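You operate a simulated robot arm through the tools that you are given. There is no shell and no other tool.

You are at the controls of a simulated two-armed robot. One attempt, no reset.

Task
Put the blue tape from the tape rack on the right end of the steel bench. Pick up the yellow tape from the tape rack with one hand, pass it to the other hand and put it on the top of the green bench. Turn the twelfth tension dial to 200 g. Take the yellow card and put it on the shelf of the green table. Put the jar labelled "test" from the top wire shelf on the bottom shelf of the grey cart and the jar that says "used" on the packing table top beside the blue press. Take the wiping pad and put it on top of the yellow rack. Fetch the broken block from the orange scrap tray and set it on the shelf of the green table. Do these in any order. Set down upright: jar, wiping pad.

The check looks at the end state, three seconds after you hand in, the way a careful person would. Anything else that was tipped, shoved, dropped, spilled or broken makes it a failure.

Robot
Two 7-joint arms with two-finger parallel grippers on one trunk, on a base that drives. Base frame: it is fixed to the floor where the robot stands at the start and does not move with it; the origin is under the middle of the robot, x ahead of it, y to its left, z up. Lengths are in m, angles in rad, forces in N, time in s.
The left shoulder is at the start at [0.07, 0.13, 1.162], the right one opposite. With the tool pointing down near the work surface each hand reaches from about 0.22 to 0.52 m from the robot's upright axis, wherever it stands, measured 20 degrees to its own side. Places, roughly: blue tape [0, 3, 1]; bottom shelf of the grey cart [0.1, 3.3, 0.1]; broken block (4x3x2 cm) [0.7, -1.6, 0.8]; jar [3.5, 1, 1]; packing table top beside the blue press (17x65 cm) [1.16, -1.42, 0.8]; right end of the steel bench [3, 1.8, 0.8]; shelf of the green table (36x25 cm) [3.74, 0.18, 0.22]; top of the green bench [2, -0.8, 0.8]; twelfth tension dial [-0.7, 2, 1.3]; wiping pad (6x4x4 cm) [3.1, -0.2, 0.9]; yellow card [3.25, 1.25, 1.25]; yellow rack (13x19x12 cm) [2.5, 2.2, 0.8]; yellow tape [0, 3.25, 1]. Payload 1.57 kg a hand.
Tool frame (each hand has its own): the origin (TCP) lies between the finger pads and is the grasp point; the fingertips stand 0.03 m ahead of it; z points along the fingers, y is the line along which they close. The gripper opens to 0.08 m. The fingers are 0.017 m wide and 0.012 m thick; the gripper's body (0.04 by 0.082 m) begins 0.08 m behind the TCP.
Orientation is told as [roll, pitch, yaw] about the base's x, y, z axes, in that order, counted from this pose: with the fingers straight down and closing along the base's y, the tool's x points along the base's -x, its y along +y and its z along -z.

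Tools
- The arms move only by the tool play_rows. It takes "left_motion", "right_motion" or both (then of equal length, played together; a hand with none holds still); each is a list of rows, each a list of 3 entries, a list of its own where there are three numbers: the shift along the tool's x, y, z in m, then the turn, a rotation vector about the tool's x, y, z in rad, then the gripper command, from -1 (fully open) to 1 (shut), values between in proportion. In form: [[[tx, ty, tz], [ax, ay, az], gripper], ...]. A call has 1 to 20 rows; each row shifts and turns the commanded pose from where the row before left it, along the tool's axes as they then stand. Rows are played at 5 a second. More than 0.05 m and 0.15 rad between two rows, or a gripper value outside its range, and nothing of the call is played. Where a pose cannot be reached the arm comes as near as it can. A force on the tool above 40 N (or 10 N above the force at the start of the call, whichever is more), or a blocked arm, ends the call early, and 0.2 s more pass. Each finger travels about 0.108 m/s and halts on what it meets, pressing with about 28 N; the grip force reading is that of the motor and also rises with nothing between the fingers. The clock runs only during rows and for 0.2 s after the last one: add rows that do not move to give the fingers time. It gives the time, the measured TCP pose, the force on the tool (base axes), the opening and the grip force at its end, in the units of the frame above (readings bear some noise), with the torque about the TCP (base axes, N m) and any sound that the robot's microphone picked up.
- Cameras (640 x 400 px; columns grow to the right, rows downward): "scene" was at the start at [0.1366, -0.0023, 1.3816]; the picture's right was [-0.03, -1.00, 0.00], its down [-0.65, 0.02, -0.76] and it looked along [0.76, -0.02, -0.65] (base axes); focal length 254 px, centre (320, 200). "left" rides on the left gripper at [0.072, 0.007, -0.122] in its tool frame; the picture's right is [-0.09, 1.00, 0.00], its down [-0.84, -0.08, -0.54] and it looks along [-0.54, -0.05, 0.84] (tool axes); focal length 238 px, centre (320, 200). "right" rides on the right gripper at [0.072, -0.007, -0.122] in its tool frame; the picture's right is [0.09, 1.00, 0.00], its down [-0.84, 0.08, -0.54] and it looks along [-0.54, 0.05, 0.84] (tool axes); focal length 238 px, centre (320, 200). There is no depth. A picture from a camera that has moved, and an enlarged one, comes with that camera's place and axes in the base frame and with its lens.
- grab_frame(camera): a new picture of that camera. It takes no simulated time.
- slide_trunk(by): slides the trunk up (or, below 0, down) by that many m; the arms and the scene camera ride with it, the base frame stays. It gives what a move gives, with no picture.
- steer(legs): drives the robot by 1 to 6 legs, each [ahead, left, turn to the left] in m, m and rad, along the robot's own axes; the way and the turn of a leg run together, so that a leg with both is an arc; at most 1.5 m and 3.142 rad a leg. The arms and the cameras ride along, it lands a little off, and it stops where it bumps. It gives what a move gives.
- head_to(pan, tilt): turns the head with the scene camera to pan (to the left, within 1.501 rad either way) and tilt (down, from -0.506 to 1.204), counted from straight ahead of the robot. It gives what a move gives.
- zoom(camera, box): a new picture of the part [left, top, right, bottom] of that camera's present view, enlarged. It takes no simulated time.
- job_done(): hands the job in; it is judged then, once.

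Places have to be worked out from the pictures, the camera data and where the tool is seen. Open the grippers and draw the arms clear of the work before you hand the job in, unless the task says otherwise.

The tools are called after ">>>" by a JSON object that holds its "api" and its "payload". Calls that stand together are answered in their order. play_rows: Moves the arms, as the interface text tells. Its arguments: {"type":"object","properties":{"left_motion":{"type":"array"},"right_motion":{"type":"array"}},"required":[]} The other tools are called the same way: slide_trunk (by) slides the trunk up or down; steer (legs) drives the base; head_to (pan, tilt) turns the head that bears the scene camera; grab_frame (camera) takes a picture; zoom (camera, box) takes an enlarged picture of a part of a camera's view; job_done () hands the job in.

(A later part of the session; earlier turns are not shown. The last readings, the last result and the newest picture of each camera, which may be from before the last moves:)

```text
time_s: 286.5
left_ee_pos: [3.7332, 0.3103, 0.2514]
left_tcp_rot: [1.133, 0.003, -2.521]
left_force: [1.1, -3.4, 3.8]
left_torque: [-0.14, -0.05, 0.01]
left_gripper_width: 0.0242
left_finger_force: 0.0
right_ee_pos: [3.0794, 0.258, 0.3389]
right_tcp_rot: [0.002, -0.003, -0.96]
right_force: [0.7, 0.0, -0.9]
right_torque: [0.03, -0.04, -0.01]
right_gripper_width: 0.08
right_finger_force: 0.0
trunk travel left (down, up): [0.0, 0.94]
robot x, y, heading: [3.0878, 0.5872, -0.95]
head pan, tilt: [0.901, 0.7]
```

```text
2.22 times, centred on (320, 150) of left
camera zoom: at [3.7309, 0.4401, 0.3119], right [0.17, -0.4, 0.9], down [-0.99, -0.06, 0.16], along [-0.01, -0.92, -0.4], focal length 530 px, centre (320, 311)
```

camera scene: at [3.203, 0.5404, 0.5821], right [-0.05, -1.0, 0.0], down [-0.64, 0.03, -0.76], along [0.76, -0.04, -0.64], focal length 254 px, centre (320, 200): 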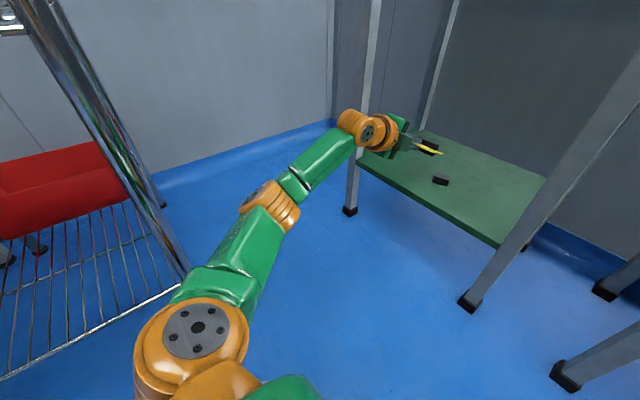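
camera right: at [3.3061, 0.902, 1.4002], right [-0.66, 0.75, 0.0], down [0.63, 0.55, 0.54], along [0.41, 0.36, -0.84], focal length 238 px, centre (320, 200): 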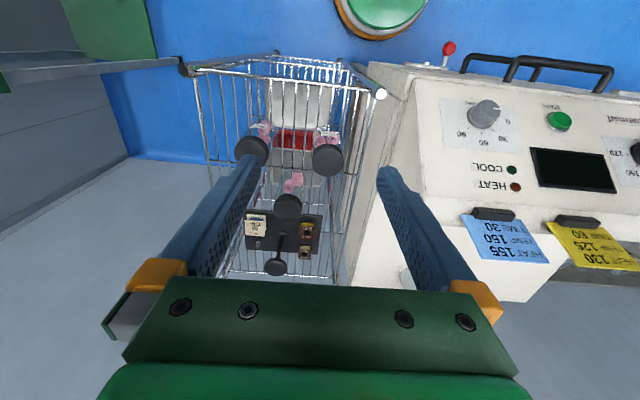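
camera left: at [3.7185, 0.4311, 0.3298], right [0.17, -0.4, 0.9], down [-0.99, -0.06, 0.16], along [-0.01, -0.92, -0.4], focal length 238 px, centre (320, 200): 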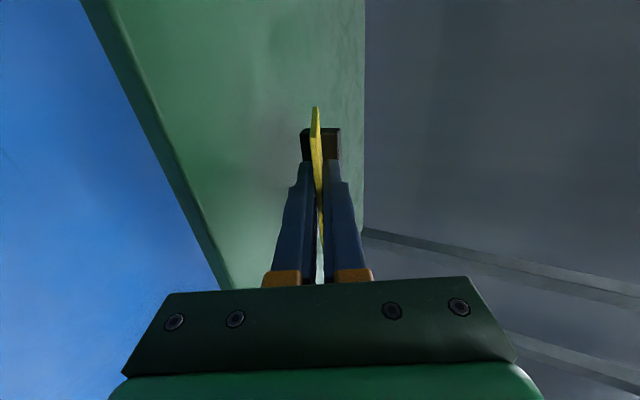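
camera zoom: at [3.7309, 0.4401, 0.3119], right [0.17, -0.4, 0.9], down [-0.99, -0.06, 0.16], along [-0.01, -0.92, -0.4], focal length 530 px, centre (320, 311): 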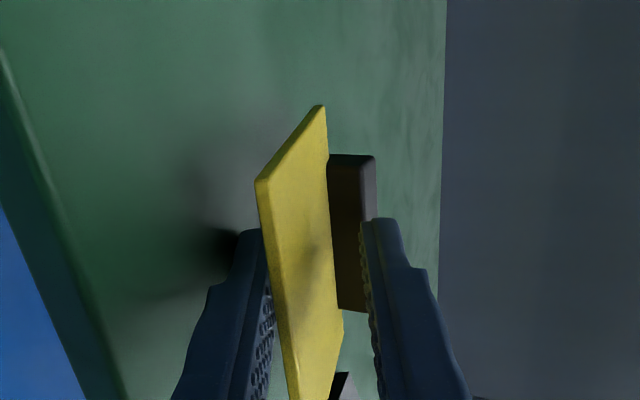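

The card rests on the lower finger. Withdraw the hand horizontally backward so the card slides down onto the shelf.

>>> {"api": "play_rows", "payload": {"left_motion": [[[0, -0.0085, -0.0181], [0, 0, 0], 0.3], [[0, -0.0085, -0.0181], [0, 0, 0], 0.3], [[0, -0.0085, -0.0181], [0, 0, 0], 0.3], [[0, 0, 0], [0, 0, 0], 0.3]]}}

>>> {"api": "zoom", "payload": {"camera": "scene", "box": [320, 80, 520, 220]}}

>>> {"api": "zoom", "payload": {"camera": "left", "box": [220, 60, 420, 240]}}

```text
time_s: 287.5
left_ee_pos: [3.699, 0.3598, 0.2507]
left_tcp_rot: [1.135, 0.002, -2.519]
left_force: [3.4, -1.9, 4.3]
left_torque: [-0.16, -0.17, 0.0]
left_gripper_width: 0.0237
left_finger_force: 0.1
right_ee_pos: [3.0796, 0.2581, 0.3392]
right_tcp_rot: [0.002, -0.003, -0.962]
right_force: [-0.3, 0.5, 0.5]
right_torque: [0.03, 0.03, 0.0]
right_gripper_width: 0.0802
right_finger_force: 0.1
trunk travel left (down, up): [0.0, 0.94]
robot x, y, heading: [3.0884, 0.585, -0.95]
head pan, tilt: [0.901, 0.7]
```

```text
2.86 times, centred on (420, 150) of scene
camera zoom: at [3.2024, 0.5407, 0.5823], right [-0.05, -1.0, 0.0], down [-0.64, 0.03, -0.77], along [0.76, -0.04, -0.64], focal length 725 px, centre (34, 343)
```

zoom: 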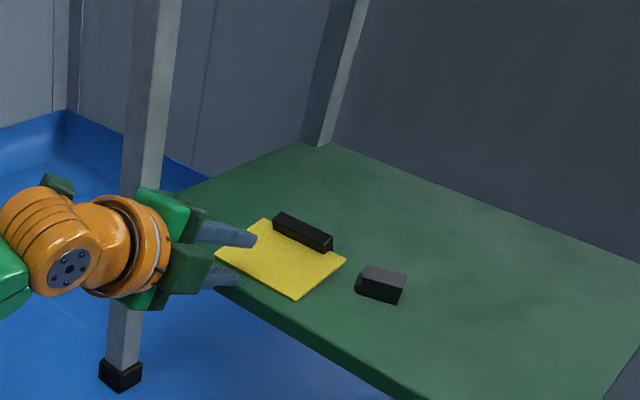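

```text
2.22 times, centred on (320, 150) of left
camera zoom: at [3.6958, 0.489, 0.3114], right [0.17, -0.4, 0.9], down [-0.99, -0.06, 0.16], along [-0.01, -0.92, -0.4], focal length 530 px, centre (320, 311)
```

zoom: 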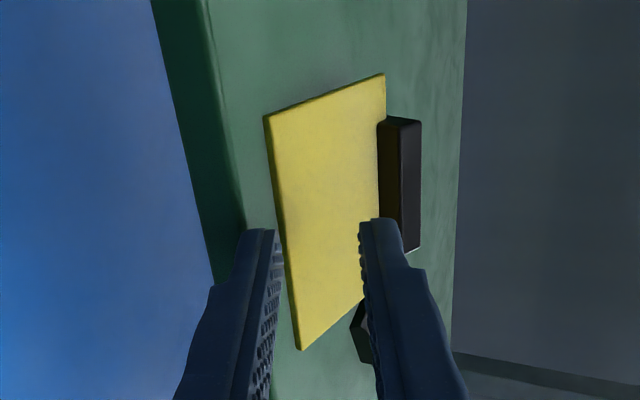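

The card lies flat on the shelf next to the block. Continue withdrawing straight back.

>>> {"api": "play_rows", "payload": {"left_motion": [[[0, -0.0076, -0.0185], [0, 0, 0], 0.3], [[0, -0.0085, -0.0181], [0, 0, 0], 0.3], [[0, -0.0085, -0.0181], [0, 0, 0], 0.3], [[0, -0.0085, -0.0181], [0, 0, 0], 0.3], [[0, 0.0091, -0.0043], [0, 0, 0], 0.3], [[0, 0, 0], [0, 0, 0], 0.3]]}}

>>> {"api": "zoom", "payload": {"camera": "scene", "box": [320, 80, 520, 220]}}

>>> {"api": "grab_frame", "payload": {"camera": "scene"}}

```text
time_s: 289.1
left_ee_pos: [3.6547, 0.3673, 0.261]
left_tcp_rot: [1.129, -0.002, -2.655]
left_force: [-0.2, -0.5, 0.7]
left_torque: [0.01, -0.02, 0.01]
left_gripper_width: 0.0281
left_finger_force: 0.1
right_ee_pos: [3.0644, 0.2803, 0.3379]
right_tcp_rot: [-0.002, 0.001, -1.094]
right_force: [0.8, -0.3, 0.9]
right_torque: [-0.01, 0.0, 0.0]
right_gripper_width: 0.0798
right_finger_force: 0.1
trunk travel left (down, up): [0.0, 0.94]
robot x, y, heading: [3.1157, 0.6032, -1.086]
head pan, tilt: [0.901, 0.7]
stopped in row 6 (left hand): the arm was blocked; the commanded pose is now the measured one
```

```text
2.86 times, centred on (420, 150) of scene
camera zoom: at [3.2271, 0.5417, 0.5818], right [-0.18, -0.98, 0.0], down [-0.64, 0.12, -0.76], along [0.75, -0.14, -0.65], focal length 725 px, centre (34, 343)
```

zoom: 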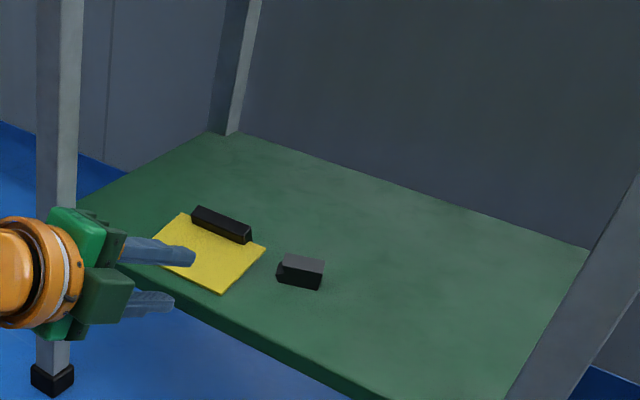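

```text
taken
camera scene: at [3.2271, 0.5417, 0.5818], right [-0.18, -0.98, 0.0], down [-0.64, 0.12, -0.76], along [0.75, -0.14, -0.65], focal length 254 px, centre (320, 200)
```

scene: 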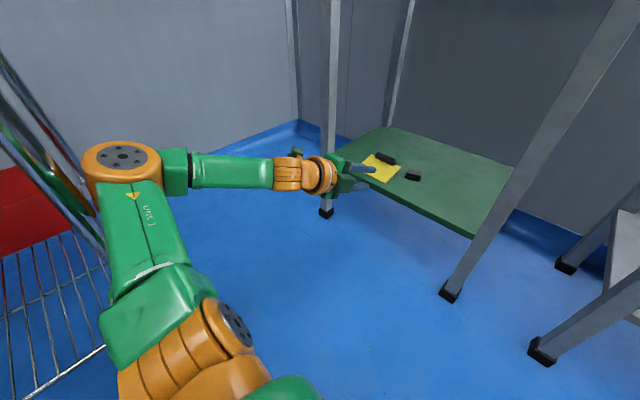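

The left elbow touched the wire rack while folding (the base got nudged). I move the base gently right with a touch forward to take the elbow off the rack.

>>> {"api": "steer", "payload": {"legs": [[0.015, -0.1, 0]]}}

>>> {"api": "grab_frame", "payload": {"camera": "scene"}}

```text
time_s: 290.3
left_ee_pos: [3.5721, 0.3081, 0.2639]
left_tcp_rot: [1.133, 0.004, -2.652]
left_force: [-0.6, -0.1, 0.5]
left_torque: [0.03, 0.0, 0.04]
left_gripper_width: 0.0277
left_finger_force: 0.1
right_ee_pos: [2.9808, 0.2188, 0.3388]
right_tcp_rot: [0.0, -0.004, -1.09]
right_force: [-0.3, 0.7, -0.6]
right_torque: [-0.01, -0.01, -0.01]
right_gripper_width: 0.0799
right_finger_force: 0.1
trunk travel left (down, up): [0.0, 0.94]
robot x, y, heading: [3.0352, 0.5417, -1.084]
head pan, tilt: [0.901, 0.7]
```

```text
taken
camera scene: at [3.1413, 0.4825, 0.5821], right [-0.18, -0.98, 0.0], down [-0.63, 0.12, -0.76], along [0.75, -0.14, -0.64], focal length 254 px, centre (320, 200)
```

scene: 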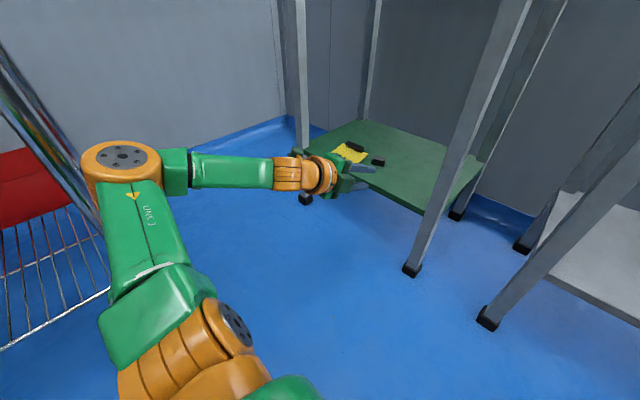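

Continue: diagonally back and right, freeing both the elbow and the hand.

>>> {"api": "steer", "payload": {"legs": [[-0.04, -0.1, 0], [-0.1, -0.12, 0]]}}

>>> {"api": "grab_frame", "payload": {"camera": "scene"}}

```text
time_s: 292.5
left_ee_pos: [3.3088, 0.3269, 0.2644]
left_tcp_rot: [1.133, 0.002, -2.651]
left_force: [0.0, -0.6, 0.1]
left_torque: [-0.04, 0.02, -0.02]
left_gripper_width: 0.0281
left_finger_force: 0.1
right_ee_pos: [2.7175, 0.2378, 0.3386]
right_tcp_rot: [0.002, -0.003, -1.091]
right_force: [-0.8, -0.2, -0.2]
right_torque: [0.03, 0.0, 0.0]
right_gripper_width: 0.0802
right_finger_force: 0.1
trunk travel left (down, up): [0.0, 0.94]
robot x, y, heading: [2.7698, 0.5629, -1.08]
head pan, tilt: [0.901, 0.7]
```

```text
taken
camera scene: at [2.8775, 0.501, 0.5821], right [-0.18, -0.98, 0.0], down [-0.63, 0.12, -0.76], along [0.75, -0.14, -0.64], focal length 254 px, centre (320, 200)
```

scene: 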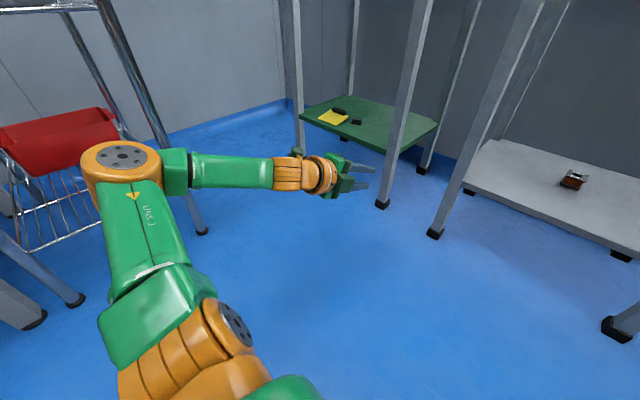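

Both items are on the shelf and the rack post is still at (3.47, 0.76), unmoved. Back off into open floor and raise the trunk.

>>> {"api": "steer", "payload": {"legs": [[-0.3, 0, 0]]}}

>>> {"api": "slide_trunk", "payload": {"by": 0.4}}

>>> {"api": "slide_trunk", "payload": {"by": 0.4}}

>>> {"api": "play_rows", "payload": {"left_motion": [[[0, 0, 0], [0.14, 0, 0], 0.3], [[0, 0, 0], [0.14, 0, 0], 0.0], [[0, 0, 0], [0.14, 0, 0], -0.5], [[0, 0, 0], [0.14, 0, 0], -1], [[0, 0, 0], [0.14, 0, 0], -1], [[0, 0, 0], [0.14, 0, 0], -1], [[0, 0, 0], [0.14, 0, 0], -1], [[0, 0, 0], [0.14, 0, 0], -1], [[0, 0, 0], [0, 0, 0], -1]]}}

>>> {"api": "head_to", "payload": {"pan": 0.6, "tilt": 0.5}}

>>> {"api": "grab_frame", "payload": {"camera": "scene"}}

```text
time_s: 294.5
left_ee_pos: [3.1684, 0.5921, 0.2626]
left_tcp_rot: [1.132, 0.002, -2.647]
left_force: [-0.3, -0.2, -0.5]
left_torque: [-0.03, -0.03, -0.01]
left_gripper_width: 0.0279
left_finger_force: 0.0
right_ee_pos: [2.5777, 0.498, 0.3394]
right_tcp_rot: [0.002, -0.004, -1.085]
right_force: [-0.4, -0.1, -0.2]
right_torque: [0.01, -0.03, 0.02]
right_gripper_width: 0.0803
right_finger_force: 0.0
trunk travel left (down, up): [0.0, 0.94]
robot x, y, heading: [2.6275, 0.8255, -1.076]
head pan, tilt: [0.901, 0.7]
```

```text
time_s: 298.4
left_ee_pos: [3.1684, 0.5924, 0.6629]
left_tcp_rot: [1.133, 0.001, -2.648]
left_force: [0.7, -0.1, -0.2]
left_torque: [0.01, -0.05, -0.03]
left_gripper_width: 0.028
left_finger_force: 0.0
right_ee_pos: [2.5796, 0.4996, 0.7385]
right_tcp_rot: [0.004, -0.003, -1.084]
right_force: [0.0, 0.7, 0.2]
right_torque: [-0.01, 0.01, 0.02]
right_gripper_width: 0.0798
right_finger_force: 0.1
trunk travel left (down, up): [-0.4, 0.54]
robot x, y, heading: [2.6276, 0.8231, -1.082]
head pan, tilt: [0.901, 0.7]
```

```text
time_s: 302.2
left_ee_pos: [3.168, 0.5929, 1.0646]
left_tcp_rot: [1.133, 0.001, -2.648]
left_force: [0.0, -0.7, 0.9]
left_torque: [0.03, -0.01, 0.02]
left_gripper_width: 0.028
left_finger_force: 0.1
right_ee_pos: [2.5787, 0.4993, 1.1392]
right_tcp_rot: [0.001, -0.004, -1.085]
right_force: [-0.5, -0.3, -0.2]
right_torque: [-0.01, 0.02, 0.01]
right_gripper_width: 0.0802
right_finger_force: 0.1
trunk travel left (down, up): [-0.8, 0.14]
robot x, y, heading: [2.6281, 0.8233, -1.083]
head pan, tilt: [0.901, 0.7]
```

```text
time_s: 304.2
left_ee_pos: [3.1563, 0.5922, 1.0602]
left_tcp_rot: [0.086, 0.004, -2.667]
left_force: [-0.5, 0.8, 0.7]
left_torque: [-0.02, 0.02, 0.02]
left_gripper_width: 0.0799
left_finger_force: 0.0
left hand out of reach, approached as far as the arm can: row 3, 4, 8
right_ee_pos: [2.5786, 0.4991, 1.1386]
right_tcp_rot: [0.002, -0.002, -1.084]
right_force: [-0.1, 0.3, 0.4]
right_torque: [-0.03, -0.03, 0.03]
right_gripper_width: 0.0802
right_finger_force: 0.1
trunk travel left (down, up): [-0.8, 0.14]
robot x, y, heading: [2.6295, 0.8226, -1.081]
head pan, tilt: [0.901, 0.7]
```

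```text
time_s: 305.0
left_ee_pos: [3.1562, 0.5929, 1.0607]
left_tcp_rot: [0.087, 0.006, -2.666]
left_force: [-0.8, -0.6, -0.1]
left_torque: [0.01, 0.03, 0.0]
left_gripper_width: 0.08
left_finger_force: 0.0
right_ee_pos: [2.5794, 0.4996, 1.1391]
right_tcp_rot: [0.003, -0.005, -1.086]
right_force: [0.1, -0.2, 0.2]
right_torque: [0.02, -0.01, 0.04]
right_gripper_width: 0.0802
right_finger_force: 0.1
trunk travel left (down, up): [-0.8, 0.14]
robot x, y, heading: [2.6275, 0.8213, -1.074]
head pan, tilt: [0.6, 0.499]
```

```text
taken
camera scene: at [2.7343, 0.7371, 1.3998], right [-0.46, -0.89, 0.0], down [-0.43, 0.22, -0.88], along [0.78, -0.4, -0.48], focal length 254 px, centre (320, 200)
```

scene: 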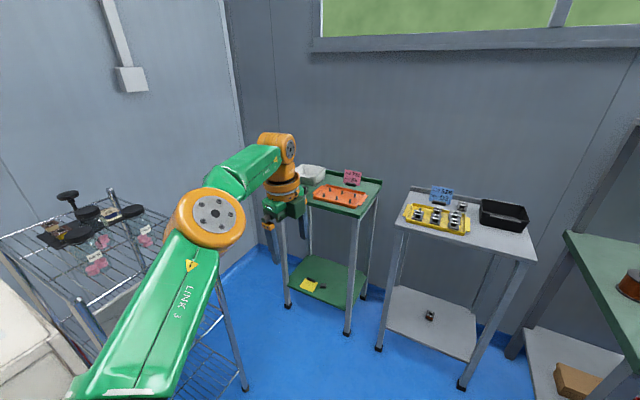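

Arm posture is good. Bring the left hand back to centre and unwind its yaw.

>>> {"api": "play_rows", "payload": {"left_motion": [[[-0.04, -0.01, 0], [0.07, 0, 0], -1], [[-0.04, -0.01, 0], [0, 0, 0], -1], [[-0.04, -0.01, 0], [0, 0, 0], -1], [[-0.04, -0.01, 0], [0, 0, 0], -1], [[-0.03, -0.01, -0.02], [0, 0, 0], -1], [[0, 0, -0.02], [0, 0, -0.145], -1], [[0, 0, -0.02], [0, 0, -0.145], -1], [[0, 0, -0.02], [0, 0, -0.145], -1], [[0, 0, 0], [0, 0, -0.145], -1], [[0, 0, 0], [0, 0, -0.145], -1], [[0, 0, 0], [0, 0, -0.145], -1], [[0, 0, 0], [0, 0, -0.145], -1], [[0, 0, 0], [0, 0, -0.145], -1], [[0, 0, 0], [0, 0, -0.145], -1], [[0, 0, 0], [0, 0, -0.145], -1], [[0, 0, 0], [0, 0, -0.145], -1], [[0, 0, 0], [0, 0, 0], -1]]}}

>>> {"api": "grab_frame", "payload": {"camera": "scene"}}

```text
time_s: 308.6
left_ee_pos: [3.1112, 0.6362, 1.1323]
left_tcp_rot: [0.004, -0.016, -1.072]
left_force: [0.7, -0.1, -0.3]
left_torque: [0.0, -0.01, 0.02]
left_gripper_width: 0.08
left_finger_force: 0.1
left hand out of reach, approached as far as the arm can: row 7, 8, 11, 12, 13, 14, 15, 16
right_ee_pos: [2.5773, 0.4988, 1.1394]
right_tcp_rot: [0.003, -0.003, -1.085]
right_force: [0.3, -0.3, 0.5]
right_torque: [0.01, 0.02, -0.02]
right_gripper_width: 0.08
right_finger_force: 0.1
trunk travel left (down, up): [-0.8, 0.14]
robot x, y, heading: [2.6281, 0.824, -1.073]
head pan, tilt: [0.6, 0.499]
```

```text
taken
camera scene: at [2.7339, 0.7369, 1.3998], right [-0.46, -0.89, 0.0], down [-0.43, 0.22, -0.88], along [0.78, -0.4, -0.48], focal length 254 px, centre (320, 200)
```

scene: 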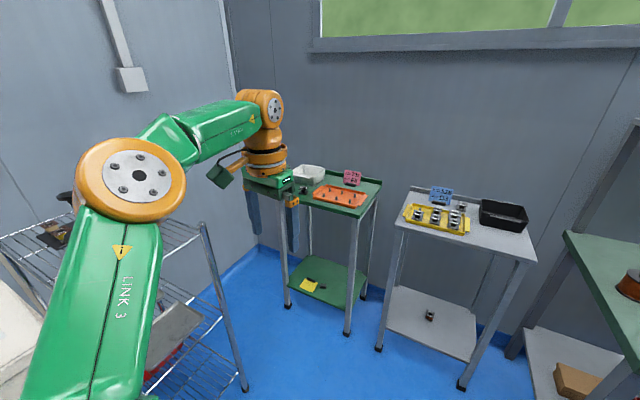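

Move the hand right to its nominal lateral position.

>>> {"api": "play_rows", "payload": {"left_motion": [[[0, -0.04, 0], [0, 0, 0], -1], [[0, -0.04, 0], [0, 0, 0], -1], [[0, -0.04, 0], [0, 0, 0], -1], [[0, -0.04, 0], [0, 0.015, 0], -1], [[0, -0.03, 0], [0, 0, 0], -1], [[0, 0, 0], [0, 0, 0], -1]]}}

>>> {"api": "grab_frame", "payload": {"camera": "scene"}}

```text
time_s: 310.0
left_ee_pos: [3.115, 0.6301, 1.1312]
left_tcp_rot: [0.005, -0.003, -1.071]
left_force: [-0.6, -0.6, -0.4]
left_torque: [0.01, -0.01, -0.03]
left_gripper_width: 0.0802
left_finger_force: 0.0
left hand out of reach, approached as far as the arm can: row 1, 2, 3, 4, 5
right_ee_pos: [2.5782, 0.4999, 1.1391]
right_tcp_rot: [0.002, -0.003, -1.085]
right_force: [0.3, 1.5, -0.2]
right_torque: [0.0, -0.03, -0.04]
right_gripper_width: 0.0801
right_finger_force: 0.2
trunk travel left (down, up): [-0.8, 0.14]
robot x, y, heading: [2.6309, 0.8198, -1.076]
head pan, tilt: [0.6, 0.499]
```

```text
taken
camera scene: at [2.7341, 0.7372, 1.3998], right [-0.46, -0.89, 0.0], down [-0.43, 0.22, -0.88], along [0.78, -0.4, -0.48], focal length 254 px, centre (320, 200)
```

scene: 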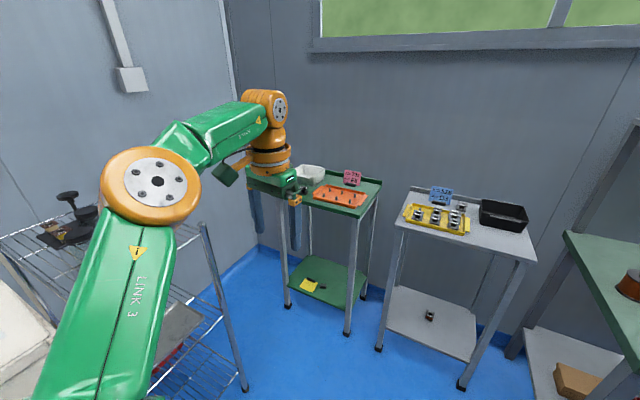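

The arm is against a joint limit here. I'll reverse the order: yaw back, tilt forward, move right, then untilt and unwind.

>>> {"api": "play_rows", "payload": {"left_motion": [[[0, 0, 0], [0, 0, 0.145], -1], [[0, 0, 0], [0, 0, 0.145], -1], [[0, 0, 0], [0, 0, 0.145], -1], [[0, 0, 0], [0, 0, 0.145], -1], [[0, 0, 0], [0, 0, 0.145], -1], [[0, 0, 0], [0, 0, 0.145], -1], [[0, 0, 0], [0, 0, 0.145], -1], [[0, 0, 0], [0, 0, 0.145], -1], [[0, 0, 0], [0, 0, 0.145], -1], [[0, 0, 0], [0, 0, 0.145], -1], [[0, 0, 0], [0, 0, 0.12], -1], [[0, 0.01, 0], [-0.14, 0, 0], -1], [[0, 0.01, 0], [-0.14, 0, 0], -1], [[0, 0.01, 0], [-0.14, 0, 0], -1], [[0, 0.01, 0], [-0.14, 0, 0], -1], [[0, 0.01, 0], [-0.14, 0, 0], -1], [[0, 0.01, 0], [-0.14, 0, 0], -1], [[0, 0, 0], [0, 0, 0], -1]]}}

>>> {"api": "grab_frame", "payload": {"camera": "scene"}}

```text
time_s: 313.8
left_ee_pos: [3.1375, 0.5821, 1.1521]
left_tcp_rot: [0.845, 0.005, -2.643]
left_force: [-0.2, 0.4, 0.7]
left_torque: [0.04, -0.01, -0.01]
left_gripper_width: 0.0798
left_finger_force: 0.2
right_ee_pos: [2.579, 0.5007, 1.1395]
right_tcp_rot: [0.002, -0.004, -1.085]
right_force: [0.3, -0.1, 0.1]
right_torque: [0.03, -0.01, 0.02]
right_gripper_width: 0.08
right_finger_force: 0.0
trunk travel left (down, up): [-0.8, 0.14]
robot x, y, heading: [2.6302, 0.8244, -1.081]
head pan, tilt: [0.6, 0.499]
```

```text
taken
camera scene: at [2.7343, 0.7369, 1.3998], right [-0.46, -0.89, 0.0], down [-0.43, 0.22, -0.88], along [0.78, -0.4, -0.48], focal length 254 px, centre (320, 200)
```

scene: 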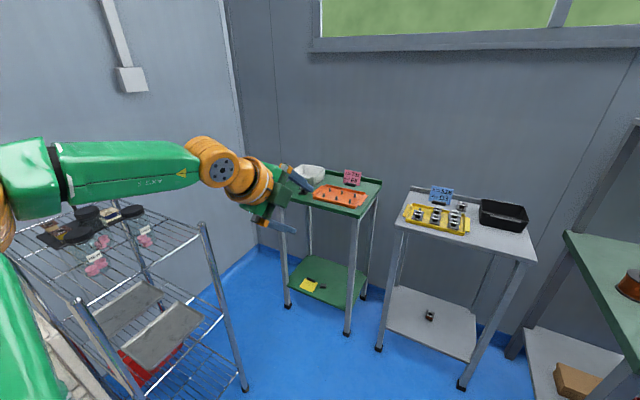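

Now move right while tilted.

>>> {"api": "play_rows", "payload": {"left_motion": [[[-0.04, 0, 0], [0, 0, 0], -1], [[-0.04, 0, 0], [0, 0, 0], -1], [[-0.04, 0, 0], [0, 0, 0], -1], [[-0.04, 0, 0], [0, 0, 0], -1], [[-0.03, 0, 0], [0, 0, 0], -1], [[0, 0, 0], [0, 0, 0], -1]]}}

>>> {"api": "grab_frame", "payload": {"camera": "scene"}}

```text
time_s: 315.2
left_ee_pos: [2.9721, 0.4916, 1.1495]
left_tcp_rot: [0.843, 0.005, -2.643]
left_force: [-0.5, -0.2, -1.0]
left_torque: [0.02, -0.01, -0.01]
left_gripper_width: 0.0802
left_finger_force: 0.1
right_ee_pos: [2.5785, 0.5004, 1.1391]
right_tcp_rot: [0.003, -0.004, -1.087]
right_force: [0.2, 0.5, -0.1]
right_torque: [0.0, -0.01, 0.0]
right_gripper_width: 0.08
right_finger_force: 0.0
trunk travel left (down, up): [-0.8, 0.14]
robot x, y, heading: [2.6303, 0.8241, -1.076]
head pan, tilt: [0.6, 0.499]
```

```text
taken
camera scene: at [2.7347, 0.7376, 1.3998], right [-0.46, -0.89, 0.0], down [-0.43, 0.22, -0.88], along [0.78, -0.4, -0.48], focal length 254 px, centre (320, 200)
```

scene: 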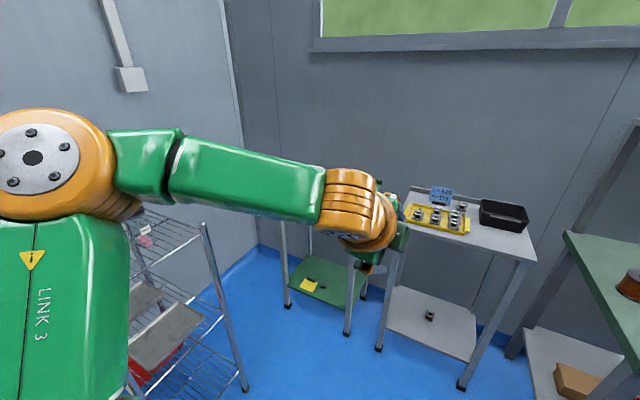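

Now untilt and unwind the yaw.

>>> {"api": "play_rows", "payload": {"left_motion": [[[0, 0, 0], [0.14, 0, 0], -1], [[0, 0, 0], [0.14, 0, 0], -1], [[0, 0, 0], [0.14, 0, 0], -1], [[0, -0.005, 0], [0.14, 0, 0], -1], [[0, -0.01, 0], [0.14, 0, 0], -1], [[0, -0.01, 0], [0.14, 0, 0], -1], [[0, 0, 0], [0, 0, 0], -1]]}}

>>> {"api": "play_rows", "payload": {"left_motion": [[[0, 0, 0], [0, 0, -0.145], -1], [[0, 0, 0], [0, 0, -0.145], -1], [[0, 0, 0], [0, 0, -0.145], -1], [[0, 0, 0], [0, 0, -0.145], -1], [[0, 0, 0], [0, 0, -0.145], -1], [[0, 0, 0], [0, 0, -0.145], -1], [[0, 0, 0], [0, 0, 0], -1]]}}

>>> {"api": "grab_frame", "payload": {"camera": "scene"}}

```text
time_s: 316.8
left_ee_pos: [2.9845, 0.5658, 1.1409]
left_tcp_rot: [0.0, 0.003, -2.642]
left_force: [-0.4, -0.2, 0.6]
left_torque: [0.06, -0.01, 0.01]
left_gripper_width: 0.0801
left_finger_force: 0.1
left hand out of reach, approached as far as the arm can: row 3, 4, 5, 6
right_ee_pos: [2.5783, 0.4997, 1.138]
right_tcp_rot: [0.001, -0.005, -1.083]
right_force: [0.1, -1.0, 0.2]
right_torque: [0.04, -0.02, 0.01]
right_gripper_width: 0.08
right_finger_force: 0.0
trunk travel left (down, up): [-0.8, 0.14]
robot x, y, heading: [2.6274, 0.8227, -1.075]
head pan, tilt: [0.6, 0.499]
```

```text
time_s: 318.4
left_ee_pos: [2.9898, 0.571, 1.1424]
left_tcp_rot: [0.005, -0.001, -1.771]
left_force: [-0.2, -0.1, 0.2]
left_torque: [-0.01, -0.02, 0.02]
left_gripper_width: 0.0801
left_finger_force: 0.0
left hand out of reach, approached as far as the arm can: row 6
right_ee_pos: [2.579, 0.4995, 1.1383]
right_tcp_rot: [0.002, -0.003, -1.086]
right_force: [-0.4, 0.5, -0.1]
right_torque: [-0.01, 0.0, 0.02]
right_gripper_width: 0.08
right_finger_force: 0.1
trunk travel left (down, up): [-0.8, 0.14]
robot x, y, heading: [2.6291, 0.82, -1.075]
head pan, tilt: [0.6, 0.499]
```

```text
taken
camera scene: at [2.7342, 0.7374, 1.3998], right [-0.46, -0.89, 0.0], down [-0.43, 0.22, -0.88], along [0.78, -0.4, -0.48], focal length 254 px, centre (320, 200)
```

scene: 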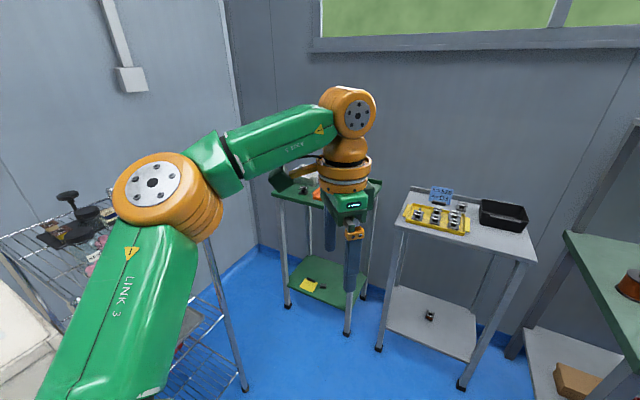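

The left wrist is in a flipped but usable configuration (yaw range now −0.7…). I'll keep the left hand at a quarter-turn and do jar work mainly with the right hand. Raise the trunk and go look at the jars.

>>> {"api": "play_rows", "payload": {"left_motion": [[[0, 0, 0], [0, 0, 0.145], -1], [[0, 0, 0], [0, 0, 0.145], -1], [[0, 0, 0], [0, 0, 0.145], -1], [[0, 0, 0], [0, 0, 0.145], -1], [[0, 0, 0], [0, 0, 0.145], -1], [[0, 0, 0], [0, 0, 0.145], -1], [[0, 0, 0], [0, 0, 0], -1]]}}

>>> {"api": "slide_trunk", "payload": {"by": 0.14}}

>>> {"api": "steer", "payload": {"legs": [[-0.15, -0.1, 0], [0, 0, 1.6]]}}

>>> {"api": "head_to", "payload": {"pan": -0.1, "tilt": 0.45}}

>>> {"api": "grab_frame", "payload": {"camera": "scene"}}

```text
time_s: 320.0
left_ee_pos: [2.9899, 0.57, 1.14]
left_tcp_rot: [0.004, 0.004, -2.645]
left_force: [0.7, 0.1, 0.3]
left_torque: [0.01, 0.01, 0.0]
left_gripper_width: 0.08
left_finger_force: 0.0
right_ee_pos: [2.5787, 0.4999, 1.1387]
right_tcp_rot: [0.003, -0.003, -1.086]
right_force: [-0.6, 0.6, 0.7]
right_torque: [-0.02, 0.0, 0.01]
right_gripper_width: 0.0799
right_finger_force: 0.0
trunk travel left (down, up): [-0.8, 0.14]
robot x, y, heading: [2.6285, 0.8267, -1.081]
head pan, tilt: [0.6, 0.499]
```

```text
time_s: 321.6
left_ee_pos: [2.9888, 0.5702, 1.2807]
left_tcp_rot: [0.004, 0.005, -2.643]
left_force: [0.8, -0.2, 0.7]
left_torque: [-0.01, -0.01, 0.01]
left_gripper_width: 0.0801
left_finger_force: 0.0
right_ee_pos: [2.5786, 0.4999, 1.2798]
right_tcp_rot: [0.002, -0.005, -1.086]
right_force: [-0.2, -0.1, -0.4]
right_torque: [0.02, -0.03, 0.0]
right_gripper_width: 0.08
right_finger_force: 0.1
trunk travel left (down, up): [-0.94, 0.0]
robot x, y, heading: [2.6281, 0.8202, -1.08]
head pan, tilt: [0.6, 0.499]
```

```text
time_s: 327.1
left_ee_pos: [2.7088, 1.2781, 1.2813]
left_tcp_rot: [0.004, 0.006, -1.044]
left_force: [-0.6, 0.8, -0.2]
left_torque: [0.0, 0.02, 0.03]
left_gripper_width: 0.08
left_finger_force: 0.0
right_ee_pos: [2.7922, 0.8681, 1.2782]
right_tcp_rot: [0.002, -0.004, 0.513]
right_force: [0.8, 0.6, -0.8]
right_torque: [-0.03, -0.02, 0.02]
right_gripper_width: 0.0799
right_finger_force: 0.1
trunk travel left (down, up): [-0.94, 0.0]
robot x, y, heading: [2.4684, 0.9107, 0.525]
head pan, tilt: [0.6, 0.499]
```

```text
time_s: 328.1
left_ee_pos: [2.7099, 1.2783, 1.281]
left_tcp_rot: [0.002, 0.005, -1.044]
left_force: [1.2, 0.3, 0.1]
left_torque: [-0.01, -0.01, 0.02]
left_gripper_width: 0.0797
left_finger_force: 0.0
right_ee_pos: [2.7928, 0.8686, 1.2792]
right_tcp_rot: [0.002, -0.003, 0.512]
right_force: [-0.2, 0.3, -0.8]
right_torque: [-0.01, 0.0, 0.0]
right_gripper_width: 0.0802
right_finger_force: 0.0
trunk travel left (down, up): [-0.94, 0.0]
robot x, y, heading: [2.4695, 0.9093, 0.519]
head pan, tilt: [-0.099, 0.45]
```

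```text
taken
camera scene: at [2.5966, 0.9724, 1.5443], right [0.41, -0.91, 0.0], down [-0.4, -0.18, -0.9], along [0.82, 0.37, -0.44], focal length 254 px, centre (320, 200)
```

scene: 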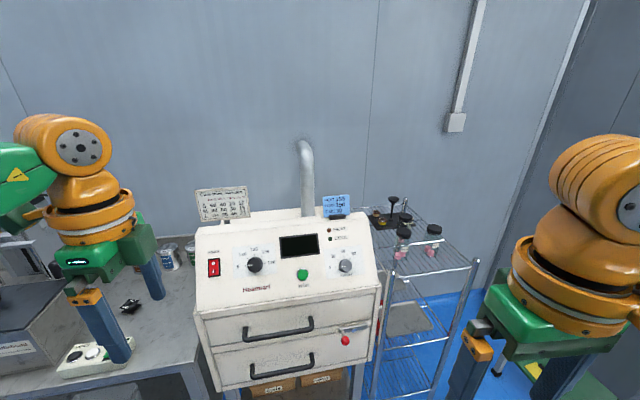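

Shift right in front of the wire rack to read the jar labels.

>>> {"api": "steer", "payload": {"legs": [[0.2, -0.4, 0.1]]}}

>>> {"api": "head_to", "payload": {"pan": 0.0, "tilt": 0.5}}

>>> {"api": "grab_frame", "payload": {"camera": "scene"}}

>>> {"api": "grab_frame", "payload": {"camera": "right"}}

```text
time_s: 330.8
left_ee_pos: [3.0538, 1.0719, 1.2807]
left_tcp_rot: [0.003, 0.004, -0.94]
left_force: [-0.2, -0.4, 0.5]
left_torque: [-0.03, 0.01, 0.01]
left_gripper_width: 0.0798
left_finger_force: 0.1
right_ee_pos: [3.1784, 0.6729, 1.2784]
right_tcp_rot: [0.0, -0.002, 0.616]
right_force: [0.0, -0.1, -0.2]
right_torque: [-0.04, -0.02, 0.01]
right_gripper_width: 0.0798
right_finger_force: 0.0
trunk travel left (down, up): [-0.94, 0.0]
robot x, y, heading: [2.8555, 0.6814, 0.623]
head pan, tilt: [-0.099, 0.45]
```

```text
time_s: 331.5
left_ee_pos: [3.0541, 1.0707, 1.2799]
left_tcp_rot: [0.004, 0.004, -0.94]
left_force: [-1.0, 0.8, 0.4]
left_torque: [0.01, -0.02, 0.04]
left_gripper_width: 0.0799
left_finger_force: 0.2
right_ee_pos: [3.1792, 0.6732, 1.2793]
right_tcp_rot: [-0.002, -0.003, 0.615]
right_force: [-0.1, 0.5, -0.6]
right_torque: [0.01, 0.02, 0.01]
right_gripper_width: 0.0799
right_finger_force: 0.0
trunk travel left (down, up): [-0.94, 0.0]
robot x, y, heading: [2.8504, 0.6808, 0.631]
head pan, tilt: [0.0, 0.499]
```

```text
taken
camera scene: at [2.9684, 0.7621, 1.5399], right [0.58, -0.81, 0.0], down [-0.39, -0.28, -0.88], along [0.71, 0.51, -0.48], focal length 254 px, centre (320, 200)
```

scene: 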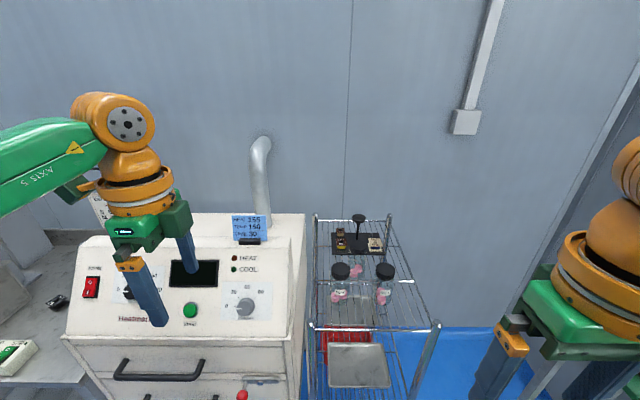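

```text
taken
camera right: at [3.1256, 0.6247, 1.3997], right [-0.65, 0.76, 0.0], down [0.64, 0.54, 0.55], along [0.41, 0.35, -0.84], focal length 238 px, centre (320, 200)
```

right: 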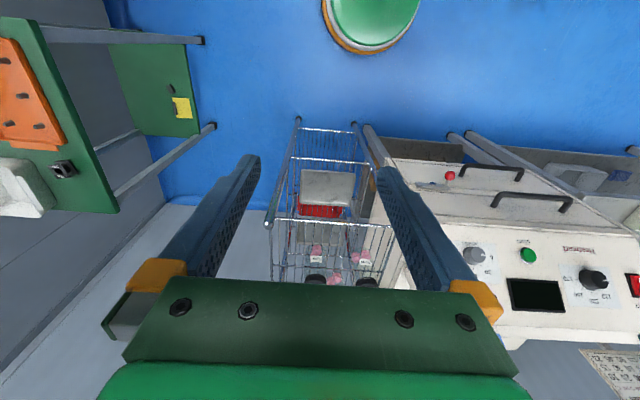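

>>> {"api": "zoom", "payload": {"camera": "scene", "box": [310, 205, 420, 315]}}

>>> {"api": "zoom", "payload": {"camera": "right", "box": [260, 200, 420, 300]}}

```text
3.64 times, centred on (365, 260) of scene
camera zoom: at [2.9684, 0.7621, 1.5399], right [0.58, -0.81, 0.0], down [-0.39, -0.28, -0.88], along [0.71, 0.51, -0.48], focal length 923 px, centre (156, -18)
```

zoom: 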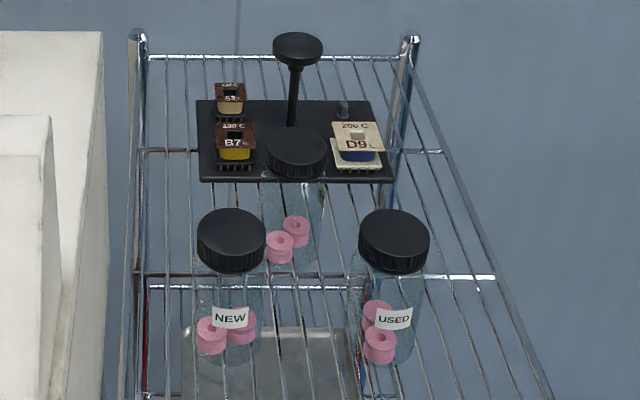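

```text
4.00 times, centred on (340, 250) of right
camera zoom: at [3.1256, 0.6247, 1.3997], right [-0.65, 0.76, 0.0], down [0.64, 0.54, 0.55], along [0.41, 0.35, -0.84], focal length 953 px, centre (240, 0)
```

zoom: 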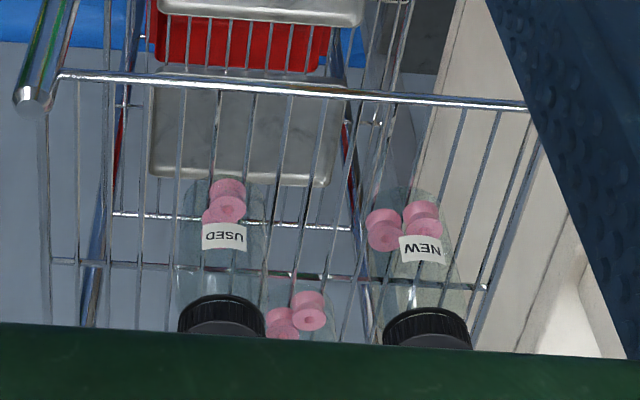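

Three jars: NEW (front-left), USED (front-right), and a third at the back, ≈(3.52, 1.02), whose label faces away — presumably TEST. I tuck the left hand and approach for the right hand to reach the back jar.

>>> {"api": "play_rows", "payload": {"left_motion": [[[0, -0.03, 0], [0, 0, 0], -1], [[0, -0.03, 0], [0, 0, 0], -1], [[0, -0.02, 0], [0, 0, 0], -1], [[0, 0, 0], [0, 0, 0], -1]]}}

>>> {"api": "steer", "payload": {"legs": [[0.22, 0.026, 0.01]]}}

>>> {"api": "head_to", "payload": {"pan": -0.2, "tilt": 0.75}}

>>> {"api": "grab_frame", "payload": {"camera": "scene"}}

>>> {"api": "grab_frame", "payload": {"camera": "right"}}

```text
time_s: 332.5
left_ee_pos: [2.991, 1.0244, 1.2787]
left_tcp_rot: [0.001, 0.004, -0.941]
left_force: [0.0, -0.2, -0.2]
left_torque: [0.01, 0.0, -0.01]
left_gripper_width: 0.0798
left_finger_force: 0.1
right_ee_pos: [3.1801, 0.6714, 1.2781]
right_tcp_rot: [0.002, -0.001, 0.616]
right_force: [0.2, -0.2, -0.6]
right_torque: [-0.01, 0.01, -0.03]
right_gripper_width: 0.0799
right_finger_force: 0.1
trunk travel left (down, up): [-0.94, 0.0]
robot x, y, heading: [2.8551, 0.6754, 0.624]
head pan, tilt: [0.0, 0.499]
```

```text
time_s: 334.2
left_ee_pos: [3.1426, 1.1731, 1.2804]
left_tcp_rot: [0.008, 0.005, -0.926]
left_force: [-0.5, -0.9, -0.3]
left_torque: [0.02, -0.04, -0.03]
left_gripper_width: 0.0801
left_finger_force: 0.1
right_ee_pos: [3.3376, 0.8237, 1.2795]
right_tcp_rot: [0.001, -0.006, 0.632]
right_force: [-1.2, 0.1, 0.4]
right_torque: [0.01, -0.03, -0.01]
right_gripper_width: 0.0801
right_finger_force: 0.0
trunk travel left (down, up): [-0.94, 0.0]
robot x, y, heading: [3.0127, 0.8345, 0.644]
head pan, tilt: [0.0, 0.499]
```

```text
time_s: 335.0
left_ee_pos: [3.1454, 1.177, 1.2804]
left_tcp_rot: [0.004, 0.005, -0.926]
left_force: [1.1, -0.5, 0.2]
left_torque: [0.04, -0.02, -0.02]
left_gripper_width: 0.0799
left_finger_force: 0.1
right_ee_pos: [3.34, 0.8264, 1.2791]
right_tcp_rot: [0.002, -0.005, 0.632]
right_force: [0.1, -0.3, 0.3]
right_torque: [0.01, 0.01, 0.02]
right_gripper_width: 0.08
right_finger_force: 0.0
trunk travel left (down, up): [-0.94, 0.0]
robot x, y, heading: [3.0158, 0.8286, 0.639]
head pan, tilt: [-0.201, 0.75]
```

```text
taken
camera scene: at [3.1302, 0.894, 1.518], right [0.43, -0.9, 0.0], down [-0.62, -0.29, -0.73], along [0.66, 0.31, -0.68], focal length 254 px, centre (320, 200)
```

scene: 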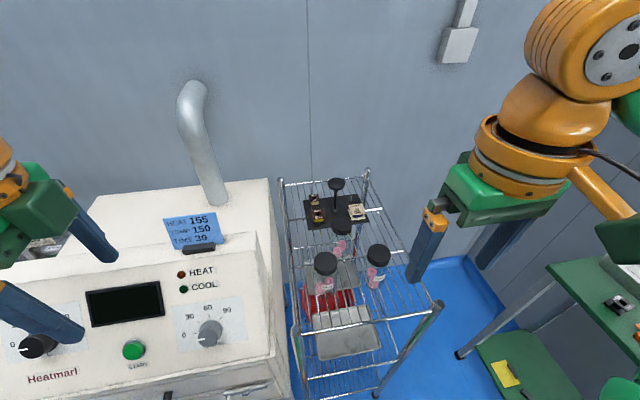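

```text
taken
camera right: at [3.2875, 0.7782, 1.3996], right [-0.66, 0.75, 0.0], down [0.63, 0.55, 0.55], along [0.41, 0.36, -0.84], focal length 238 px, centre (320, 200)
```

right: 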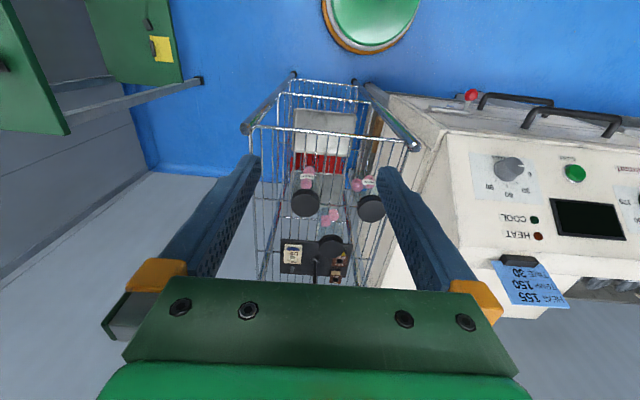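

The back jar's lid is at (3.524, 1.018), top z≈1.058. Move 6.5 cm closer, then bring the right hand over it at height.

>>> {"api": "steer", "payload": {"legs": [[0.065, 0.0, 0]]}}

>>> {"api": "play_rows", "payload": {"right_motion": [[[-0.04, 0.02, 0], [0, 0, 0], -1], [[-0.04, 0.015, 0], [0, 0, 0], -1], [[-0.04, 0.01, 0.01], [0, 0, 0], -1], [[0, 0, 0.02], [0, 0, 0], -1], [[0, 0, 0], [0, 0, 0], -1]]}}

>>> {"api": "grab_frame", "payload": {"camera": "right"}}

>>> {"api": "grab_frame", "payload": {"camera": "scene"}}

```text
time_s: 336.0
left_ee_pos: [3.1892, 1.2091, 1.2827]
left_tcp_rot: [0.012, 0.005, -0.927]
left_force: [-1.2, -0.1, -0.2]
left_torque: [0.07, -0.05, 0.04]
left_gripper_width: 0.08
left_finger_force: 0.0
right_ee_pos: [3.3839, 0.8601, 1.2811]
right_tcp_rot: [0.002, -0.012, 0.632]
right_force: [-0.8, -1.7, 1.0]
right_torque: [0.09, -0.08, 0.03]
right_gripper_width: 0.0798
right_finger_force: 0.0
trunk travel left (down, up): [-0.94, 0.0]
robot x, y, heading: [3.0675, 0.8684, 0.639]
head pan, tilt: [-0.201, 0.75]
```

```text
time_s: 337.2
left_ee_pos: [3.1976, 1.2158, 1.2797]
left_tcp_rot: [0.003, 0.005, -0.927]
left_force: [1.1, 0.6, -0.2]
left_torque: [-0.02, 0.01, -0.01]
left_gripper_width: 0.0801
left_finger_force: 0.0
right_ee_pos: [3.4633, 0.9715, 1.2492]
right_tcp_rot: [0.002, -0.004, 0.632]
right_force: [-0.5, 0.1, -0.4]
right_torque: [0.0, -0.01, 0.01]
right_gripper_width: 0.0799
right_finger_force: 0.0
trunk travel left (down, up): [-0.94, 0.0]
robot x, y, heading: [3.0644, 0.8646, 0.639]
head pan, tilt: [-0.201, 0.75]
```

```text
taken
camera right: at [3.41, 0.9235, 1.3696], right [-0.66, 0.75, 0.0], down [0.63, 0.55, 0.55], along [0.41, 0.36, -0.84], focal length 238 px, centre (320, 200)
```

right: 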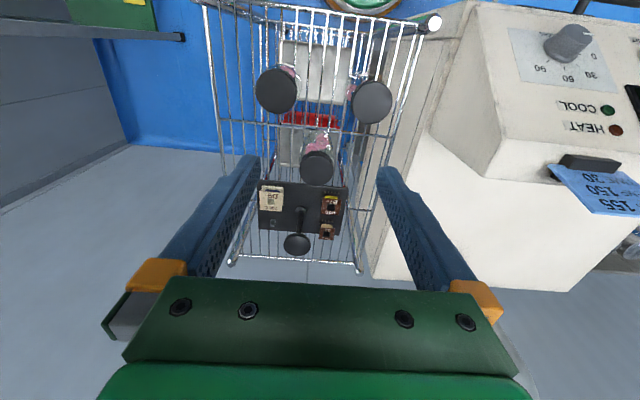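

```text
taken
camera scene: at [3.1828, 0.9332, 1.5179], right [0.43, -0.9, 0.0], down [-0.62, -0.29, -0.73], along [0.66, 0.31, -0.68], focal length 254 px, centre (320, 200)
```

scene: 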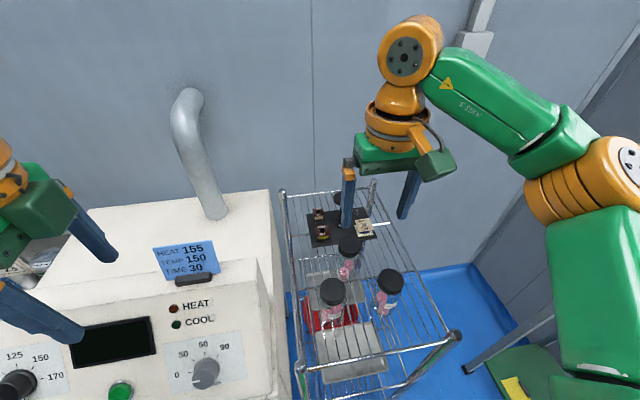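

Jar lid is 7.4 cm ahead. Move over it, then lower to just above and check alignment.

>>> {"api": "play_rows", "payload": {"right_motion": [[[-0.037, 0.0, 0.01], [0, 0, 0], -1], [[-0.037, 0.0, 0.01], [0, 0, 0], -1], [[0, 0, 0.04], [0, 0, 0], -1], [[0, 0, 0.04], [0, 0, 0], -1], [[0, 0, 0], [0, 0, 0], -1], [[0, 0, 0], [0, 0, 0], -1]]}}

>>> {"api": "grab_frame", "payload": {"camera": "right"}}

>>> {"api": "zoom", "payload": {"camera": "scene", "box": [280, 150, 440, 320]}}

```text
time_s: 338.6
left_ee_pos: [3.197, 1.216, 1.2798]
left_tcp_rot: [0.004, 0.005, -0.923]
left_force: [-0.9, -0.7, -0.9]
left_torque: [0.01, -0.02, 0.0]
left_gripper_width: 0.0801
left_finger_force: 0.1
right_ee_pos: [3.5223, 1.0154, 1.1485]
right_tcp_rot: [0.001, -0.004, 0.632]
right_force: [0.1, -0.1, -0.1]
right_torque: [0.02, 0.01, -0.01]
right_gripper_width: 0.0799
right_finger_force: 0.1
trunk travel left (down, up): [-0.94, 0.0]
robot x, y, heading: [3.0679, 0.8685, 0.634]
head pan, tilt: [-0.201, 0.75]
```

```text
taken
camera right: at [3.4703, 0.9681, 1.2697], right [-0.66, 0.75, 0.0], down [0.63, 0.56, 0.54], along [0.41, 0.36, -0.84], focal length 238 px, centre (320, 200)
```

right: 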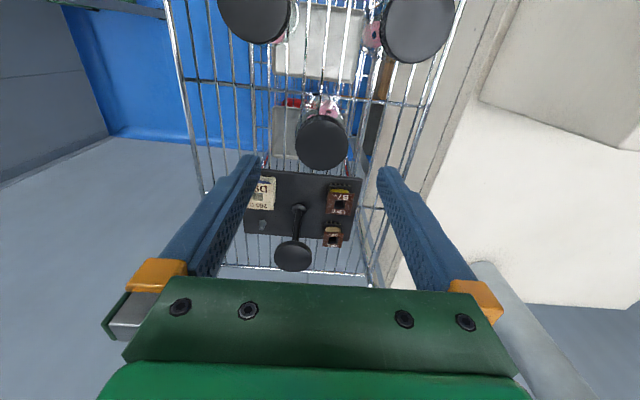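

```text
2.35 times, centred on (360, 235) of scene
camera zoom: at [3.1821, 0.9341, 1.5179], right [0.43, -0.9, 0.0], down [-0.62, -0.29, -0.73], along [0.66, 0.31, -0.68], focal length 597 px, centre (226, 118)
```

zoom: 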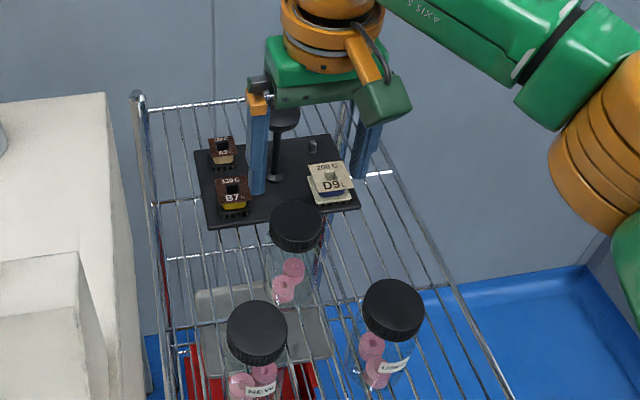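

Aligned within a millimetre or two. Lower to grip the lid/neck and close.

>>> {"api": "play_rows", "payload": {"right_motion": [[[0, 0, 0.04], [0, 0, 0], -1], [[0, 0, 0.035], [0, 0, 0], -1], [[0, 0, 0.018], [0, 0, 0], -1], [[0, 0, 0], [0, 0, 0], -1], [[0, 0, 0], [0, 0, 0], -0.5], [[0, 0, 0], [0, 0, 0], -0.1], [[0, 0, 0], [0, 0, 0], 0.2], [[0, 0, 0], [0, 0, 0], 0.4], [[0, 0, 0], [0, 0, 0], 0.4]]}}

>>> {"api": "grab_frame", "payload": {"camera": "right"}}

>>> {"api": "zoom", "payload": {"camera": "scene", "box": [280, 150, 440, 320]}}

```text
time_s: 340.6
left_ee_pos: [3.197, 1.2153, 1.2803]
left_tcp_rot: [0.004, 0.004, -0.925]
left_force: [-0.7, -0.2, -0.4]
left_torque: [0.0, -0.02, 0.0]
left_gripper_width: 0.0799
left_finger_force: 0.1
right_ee_pos: [3.5224, 1.0156, 1.0556]
right_tcp_rot: [0.003, -0.003, 0.631]
right_force: [-0.5, -0.4, -0.1]
right_torque: [-0.07, 0.0, -0.03]
right_gripper_width: 0.0521
right_finger_force: 27.8
trunk travel left (down, up): [-0.94, 0.0]
robot x, y, heading: [3.0624, 0.8685, 0.637]
head pan, tilt: [-0.201, 0.75]
```

```text
taken
camera right: at [3.4695, 0.9685, 1.1767], right [-0.66, 0.75, 0.0], down [0.63, 0.56, 0.54], along [0.41, 0.36, -0.84], focal length 238 px, centre (320, 200)
```

right: 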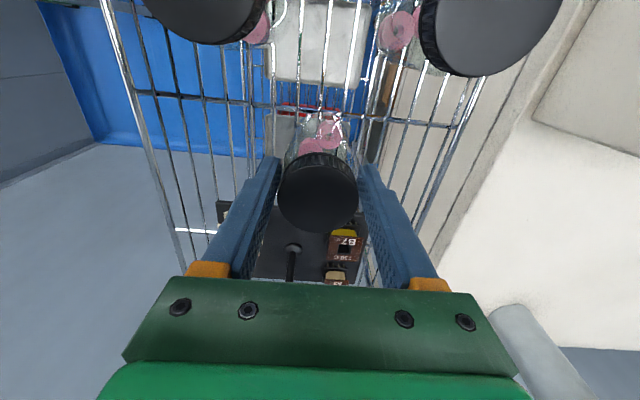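

```text
2.35 times, centred on (360, 235) of scene
camera zoom: at [3.1827, 0.9335, 1.5179], right [0.43, -0.9, 0.0], down [-0.62, -0.29, -0.73], along [0.66, 0.31, -0.68], focal length 597 px, centre (226, 118)
```

zoom: 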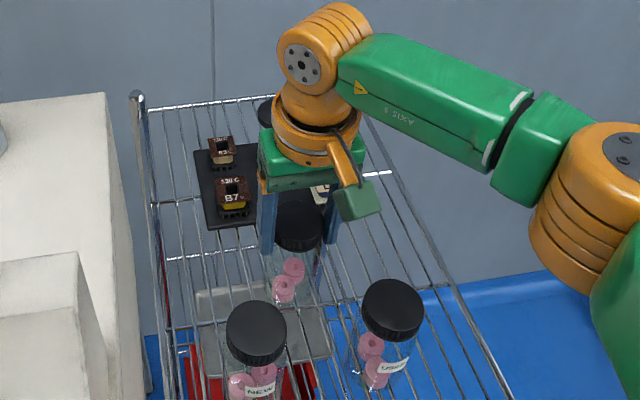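

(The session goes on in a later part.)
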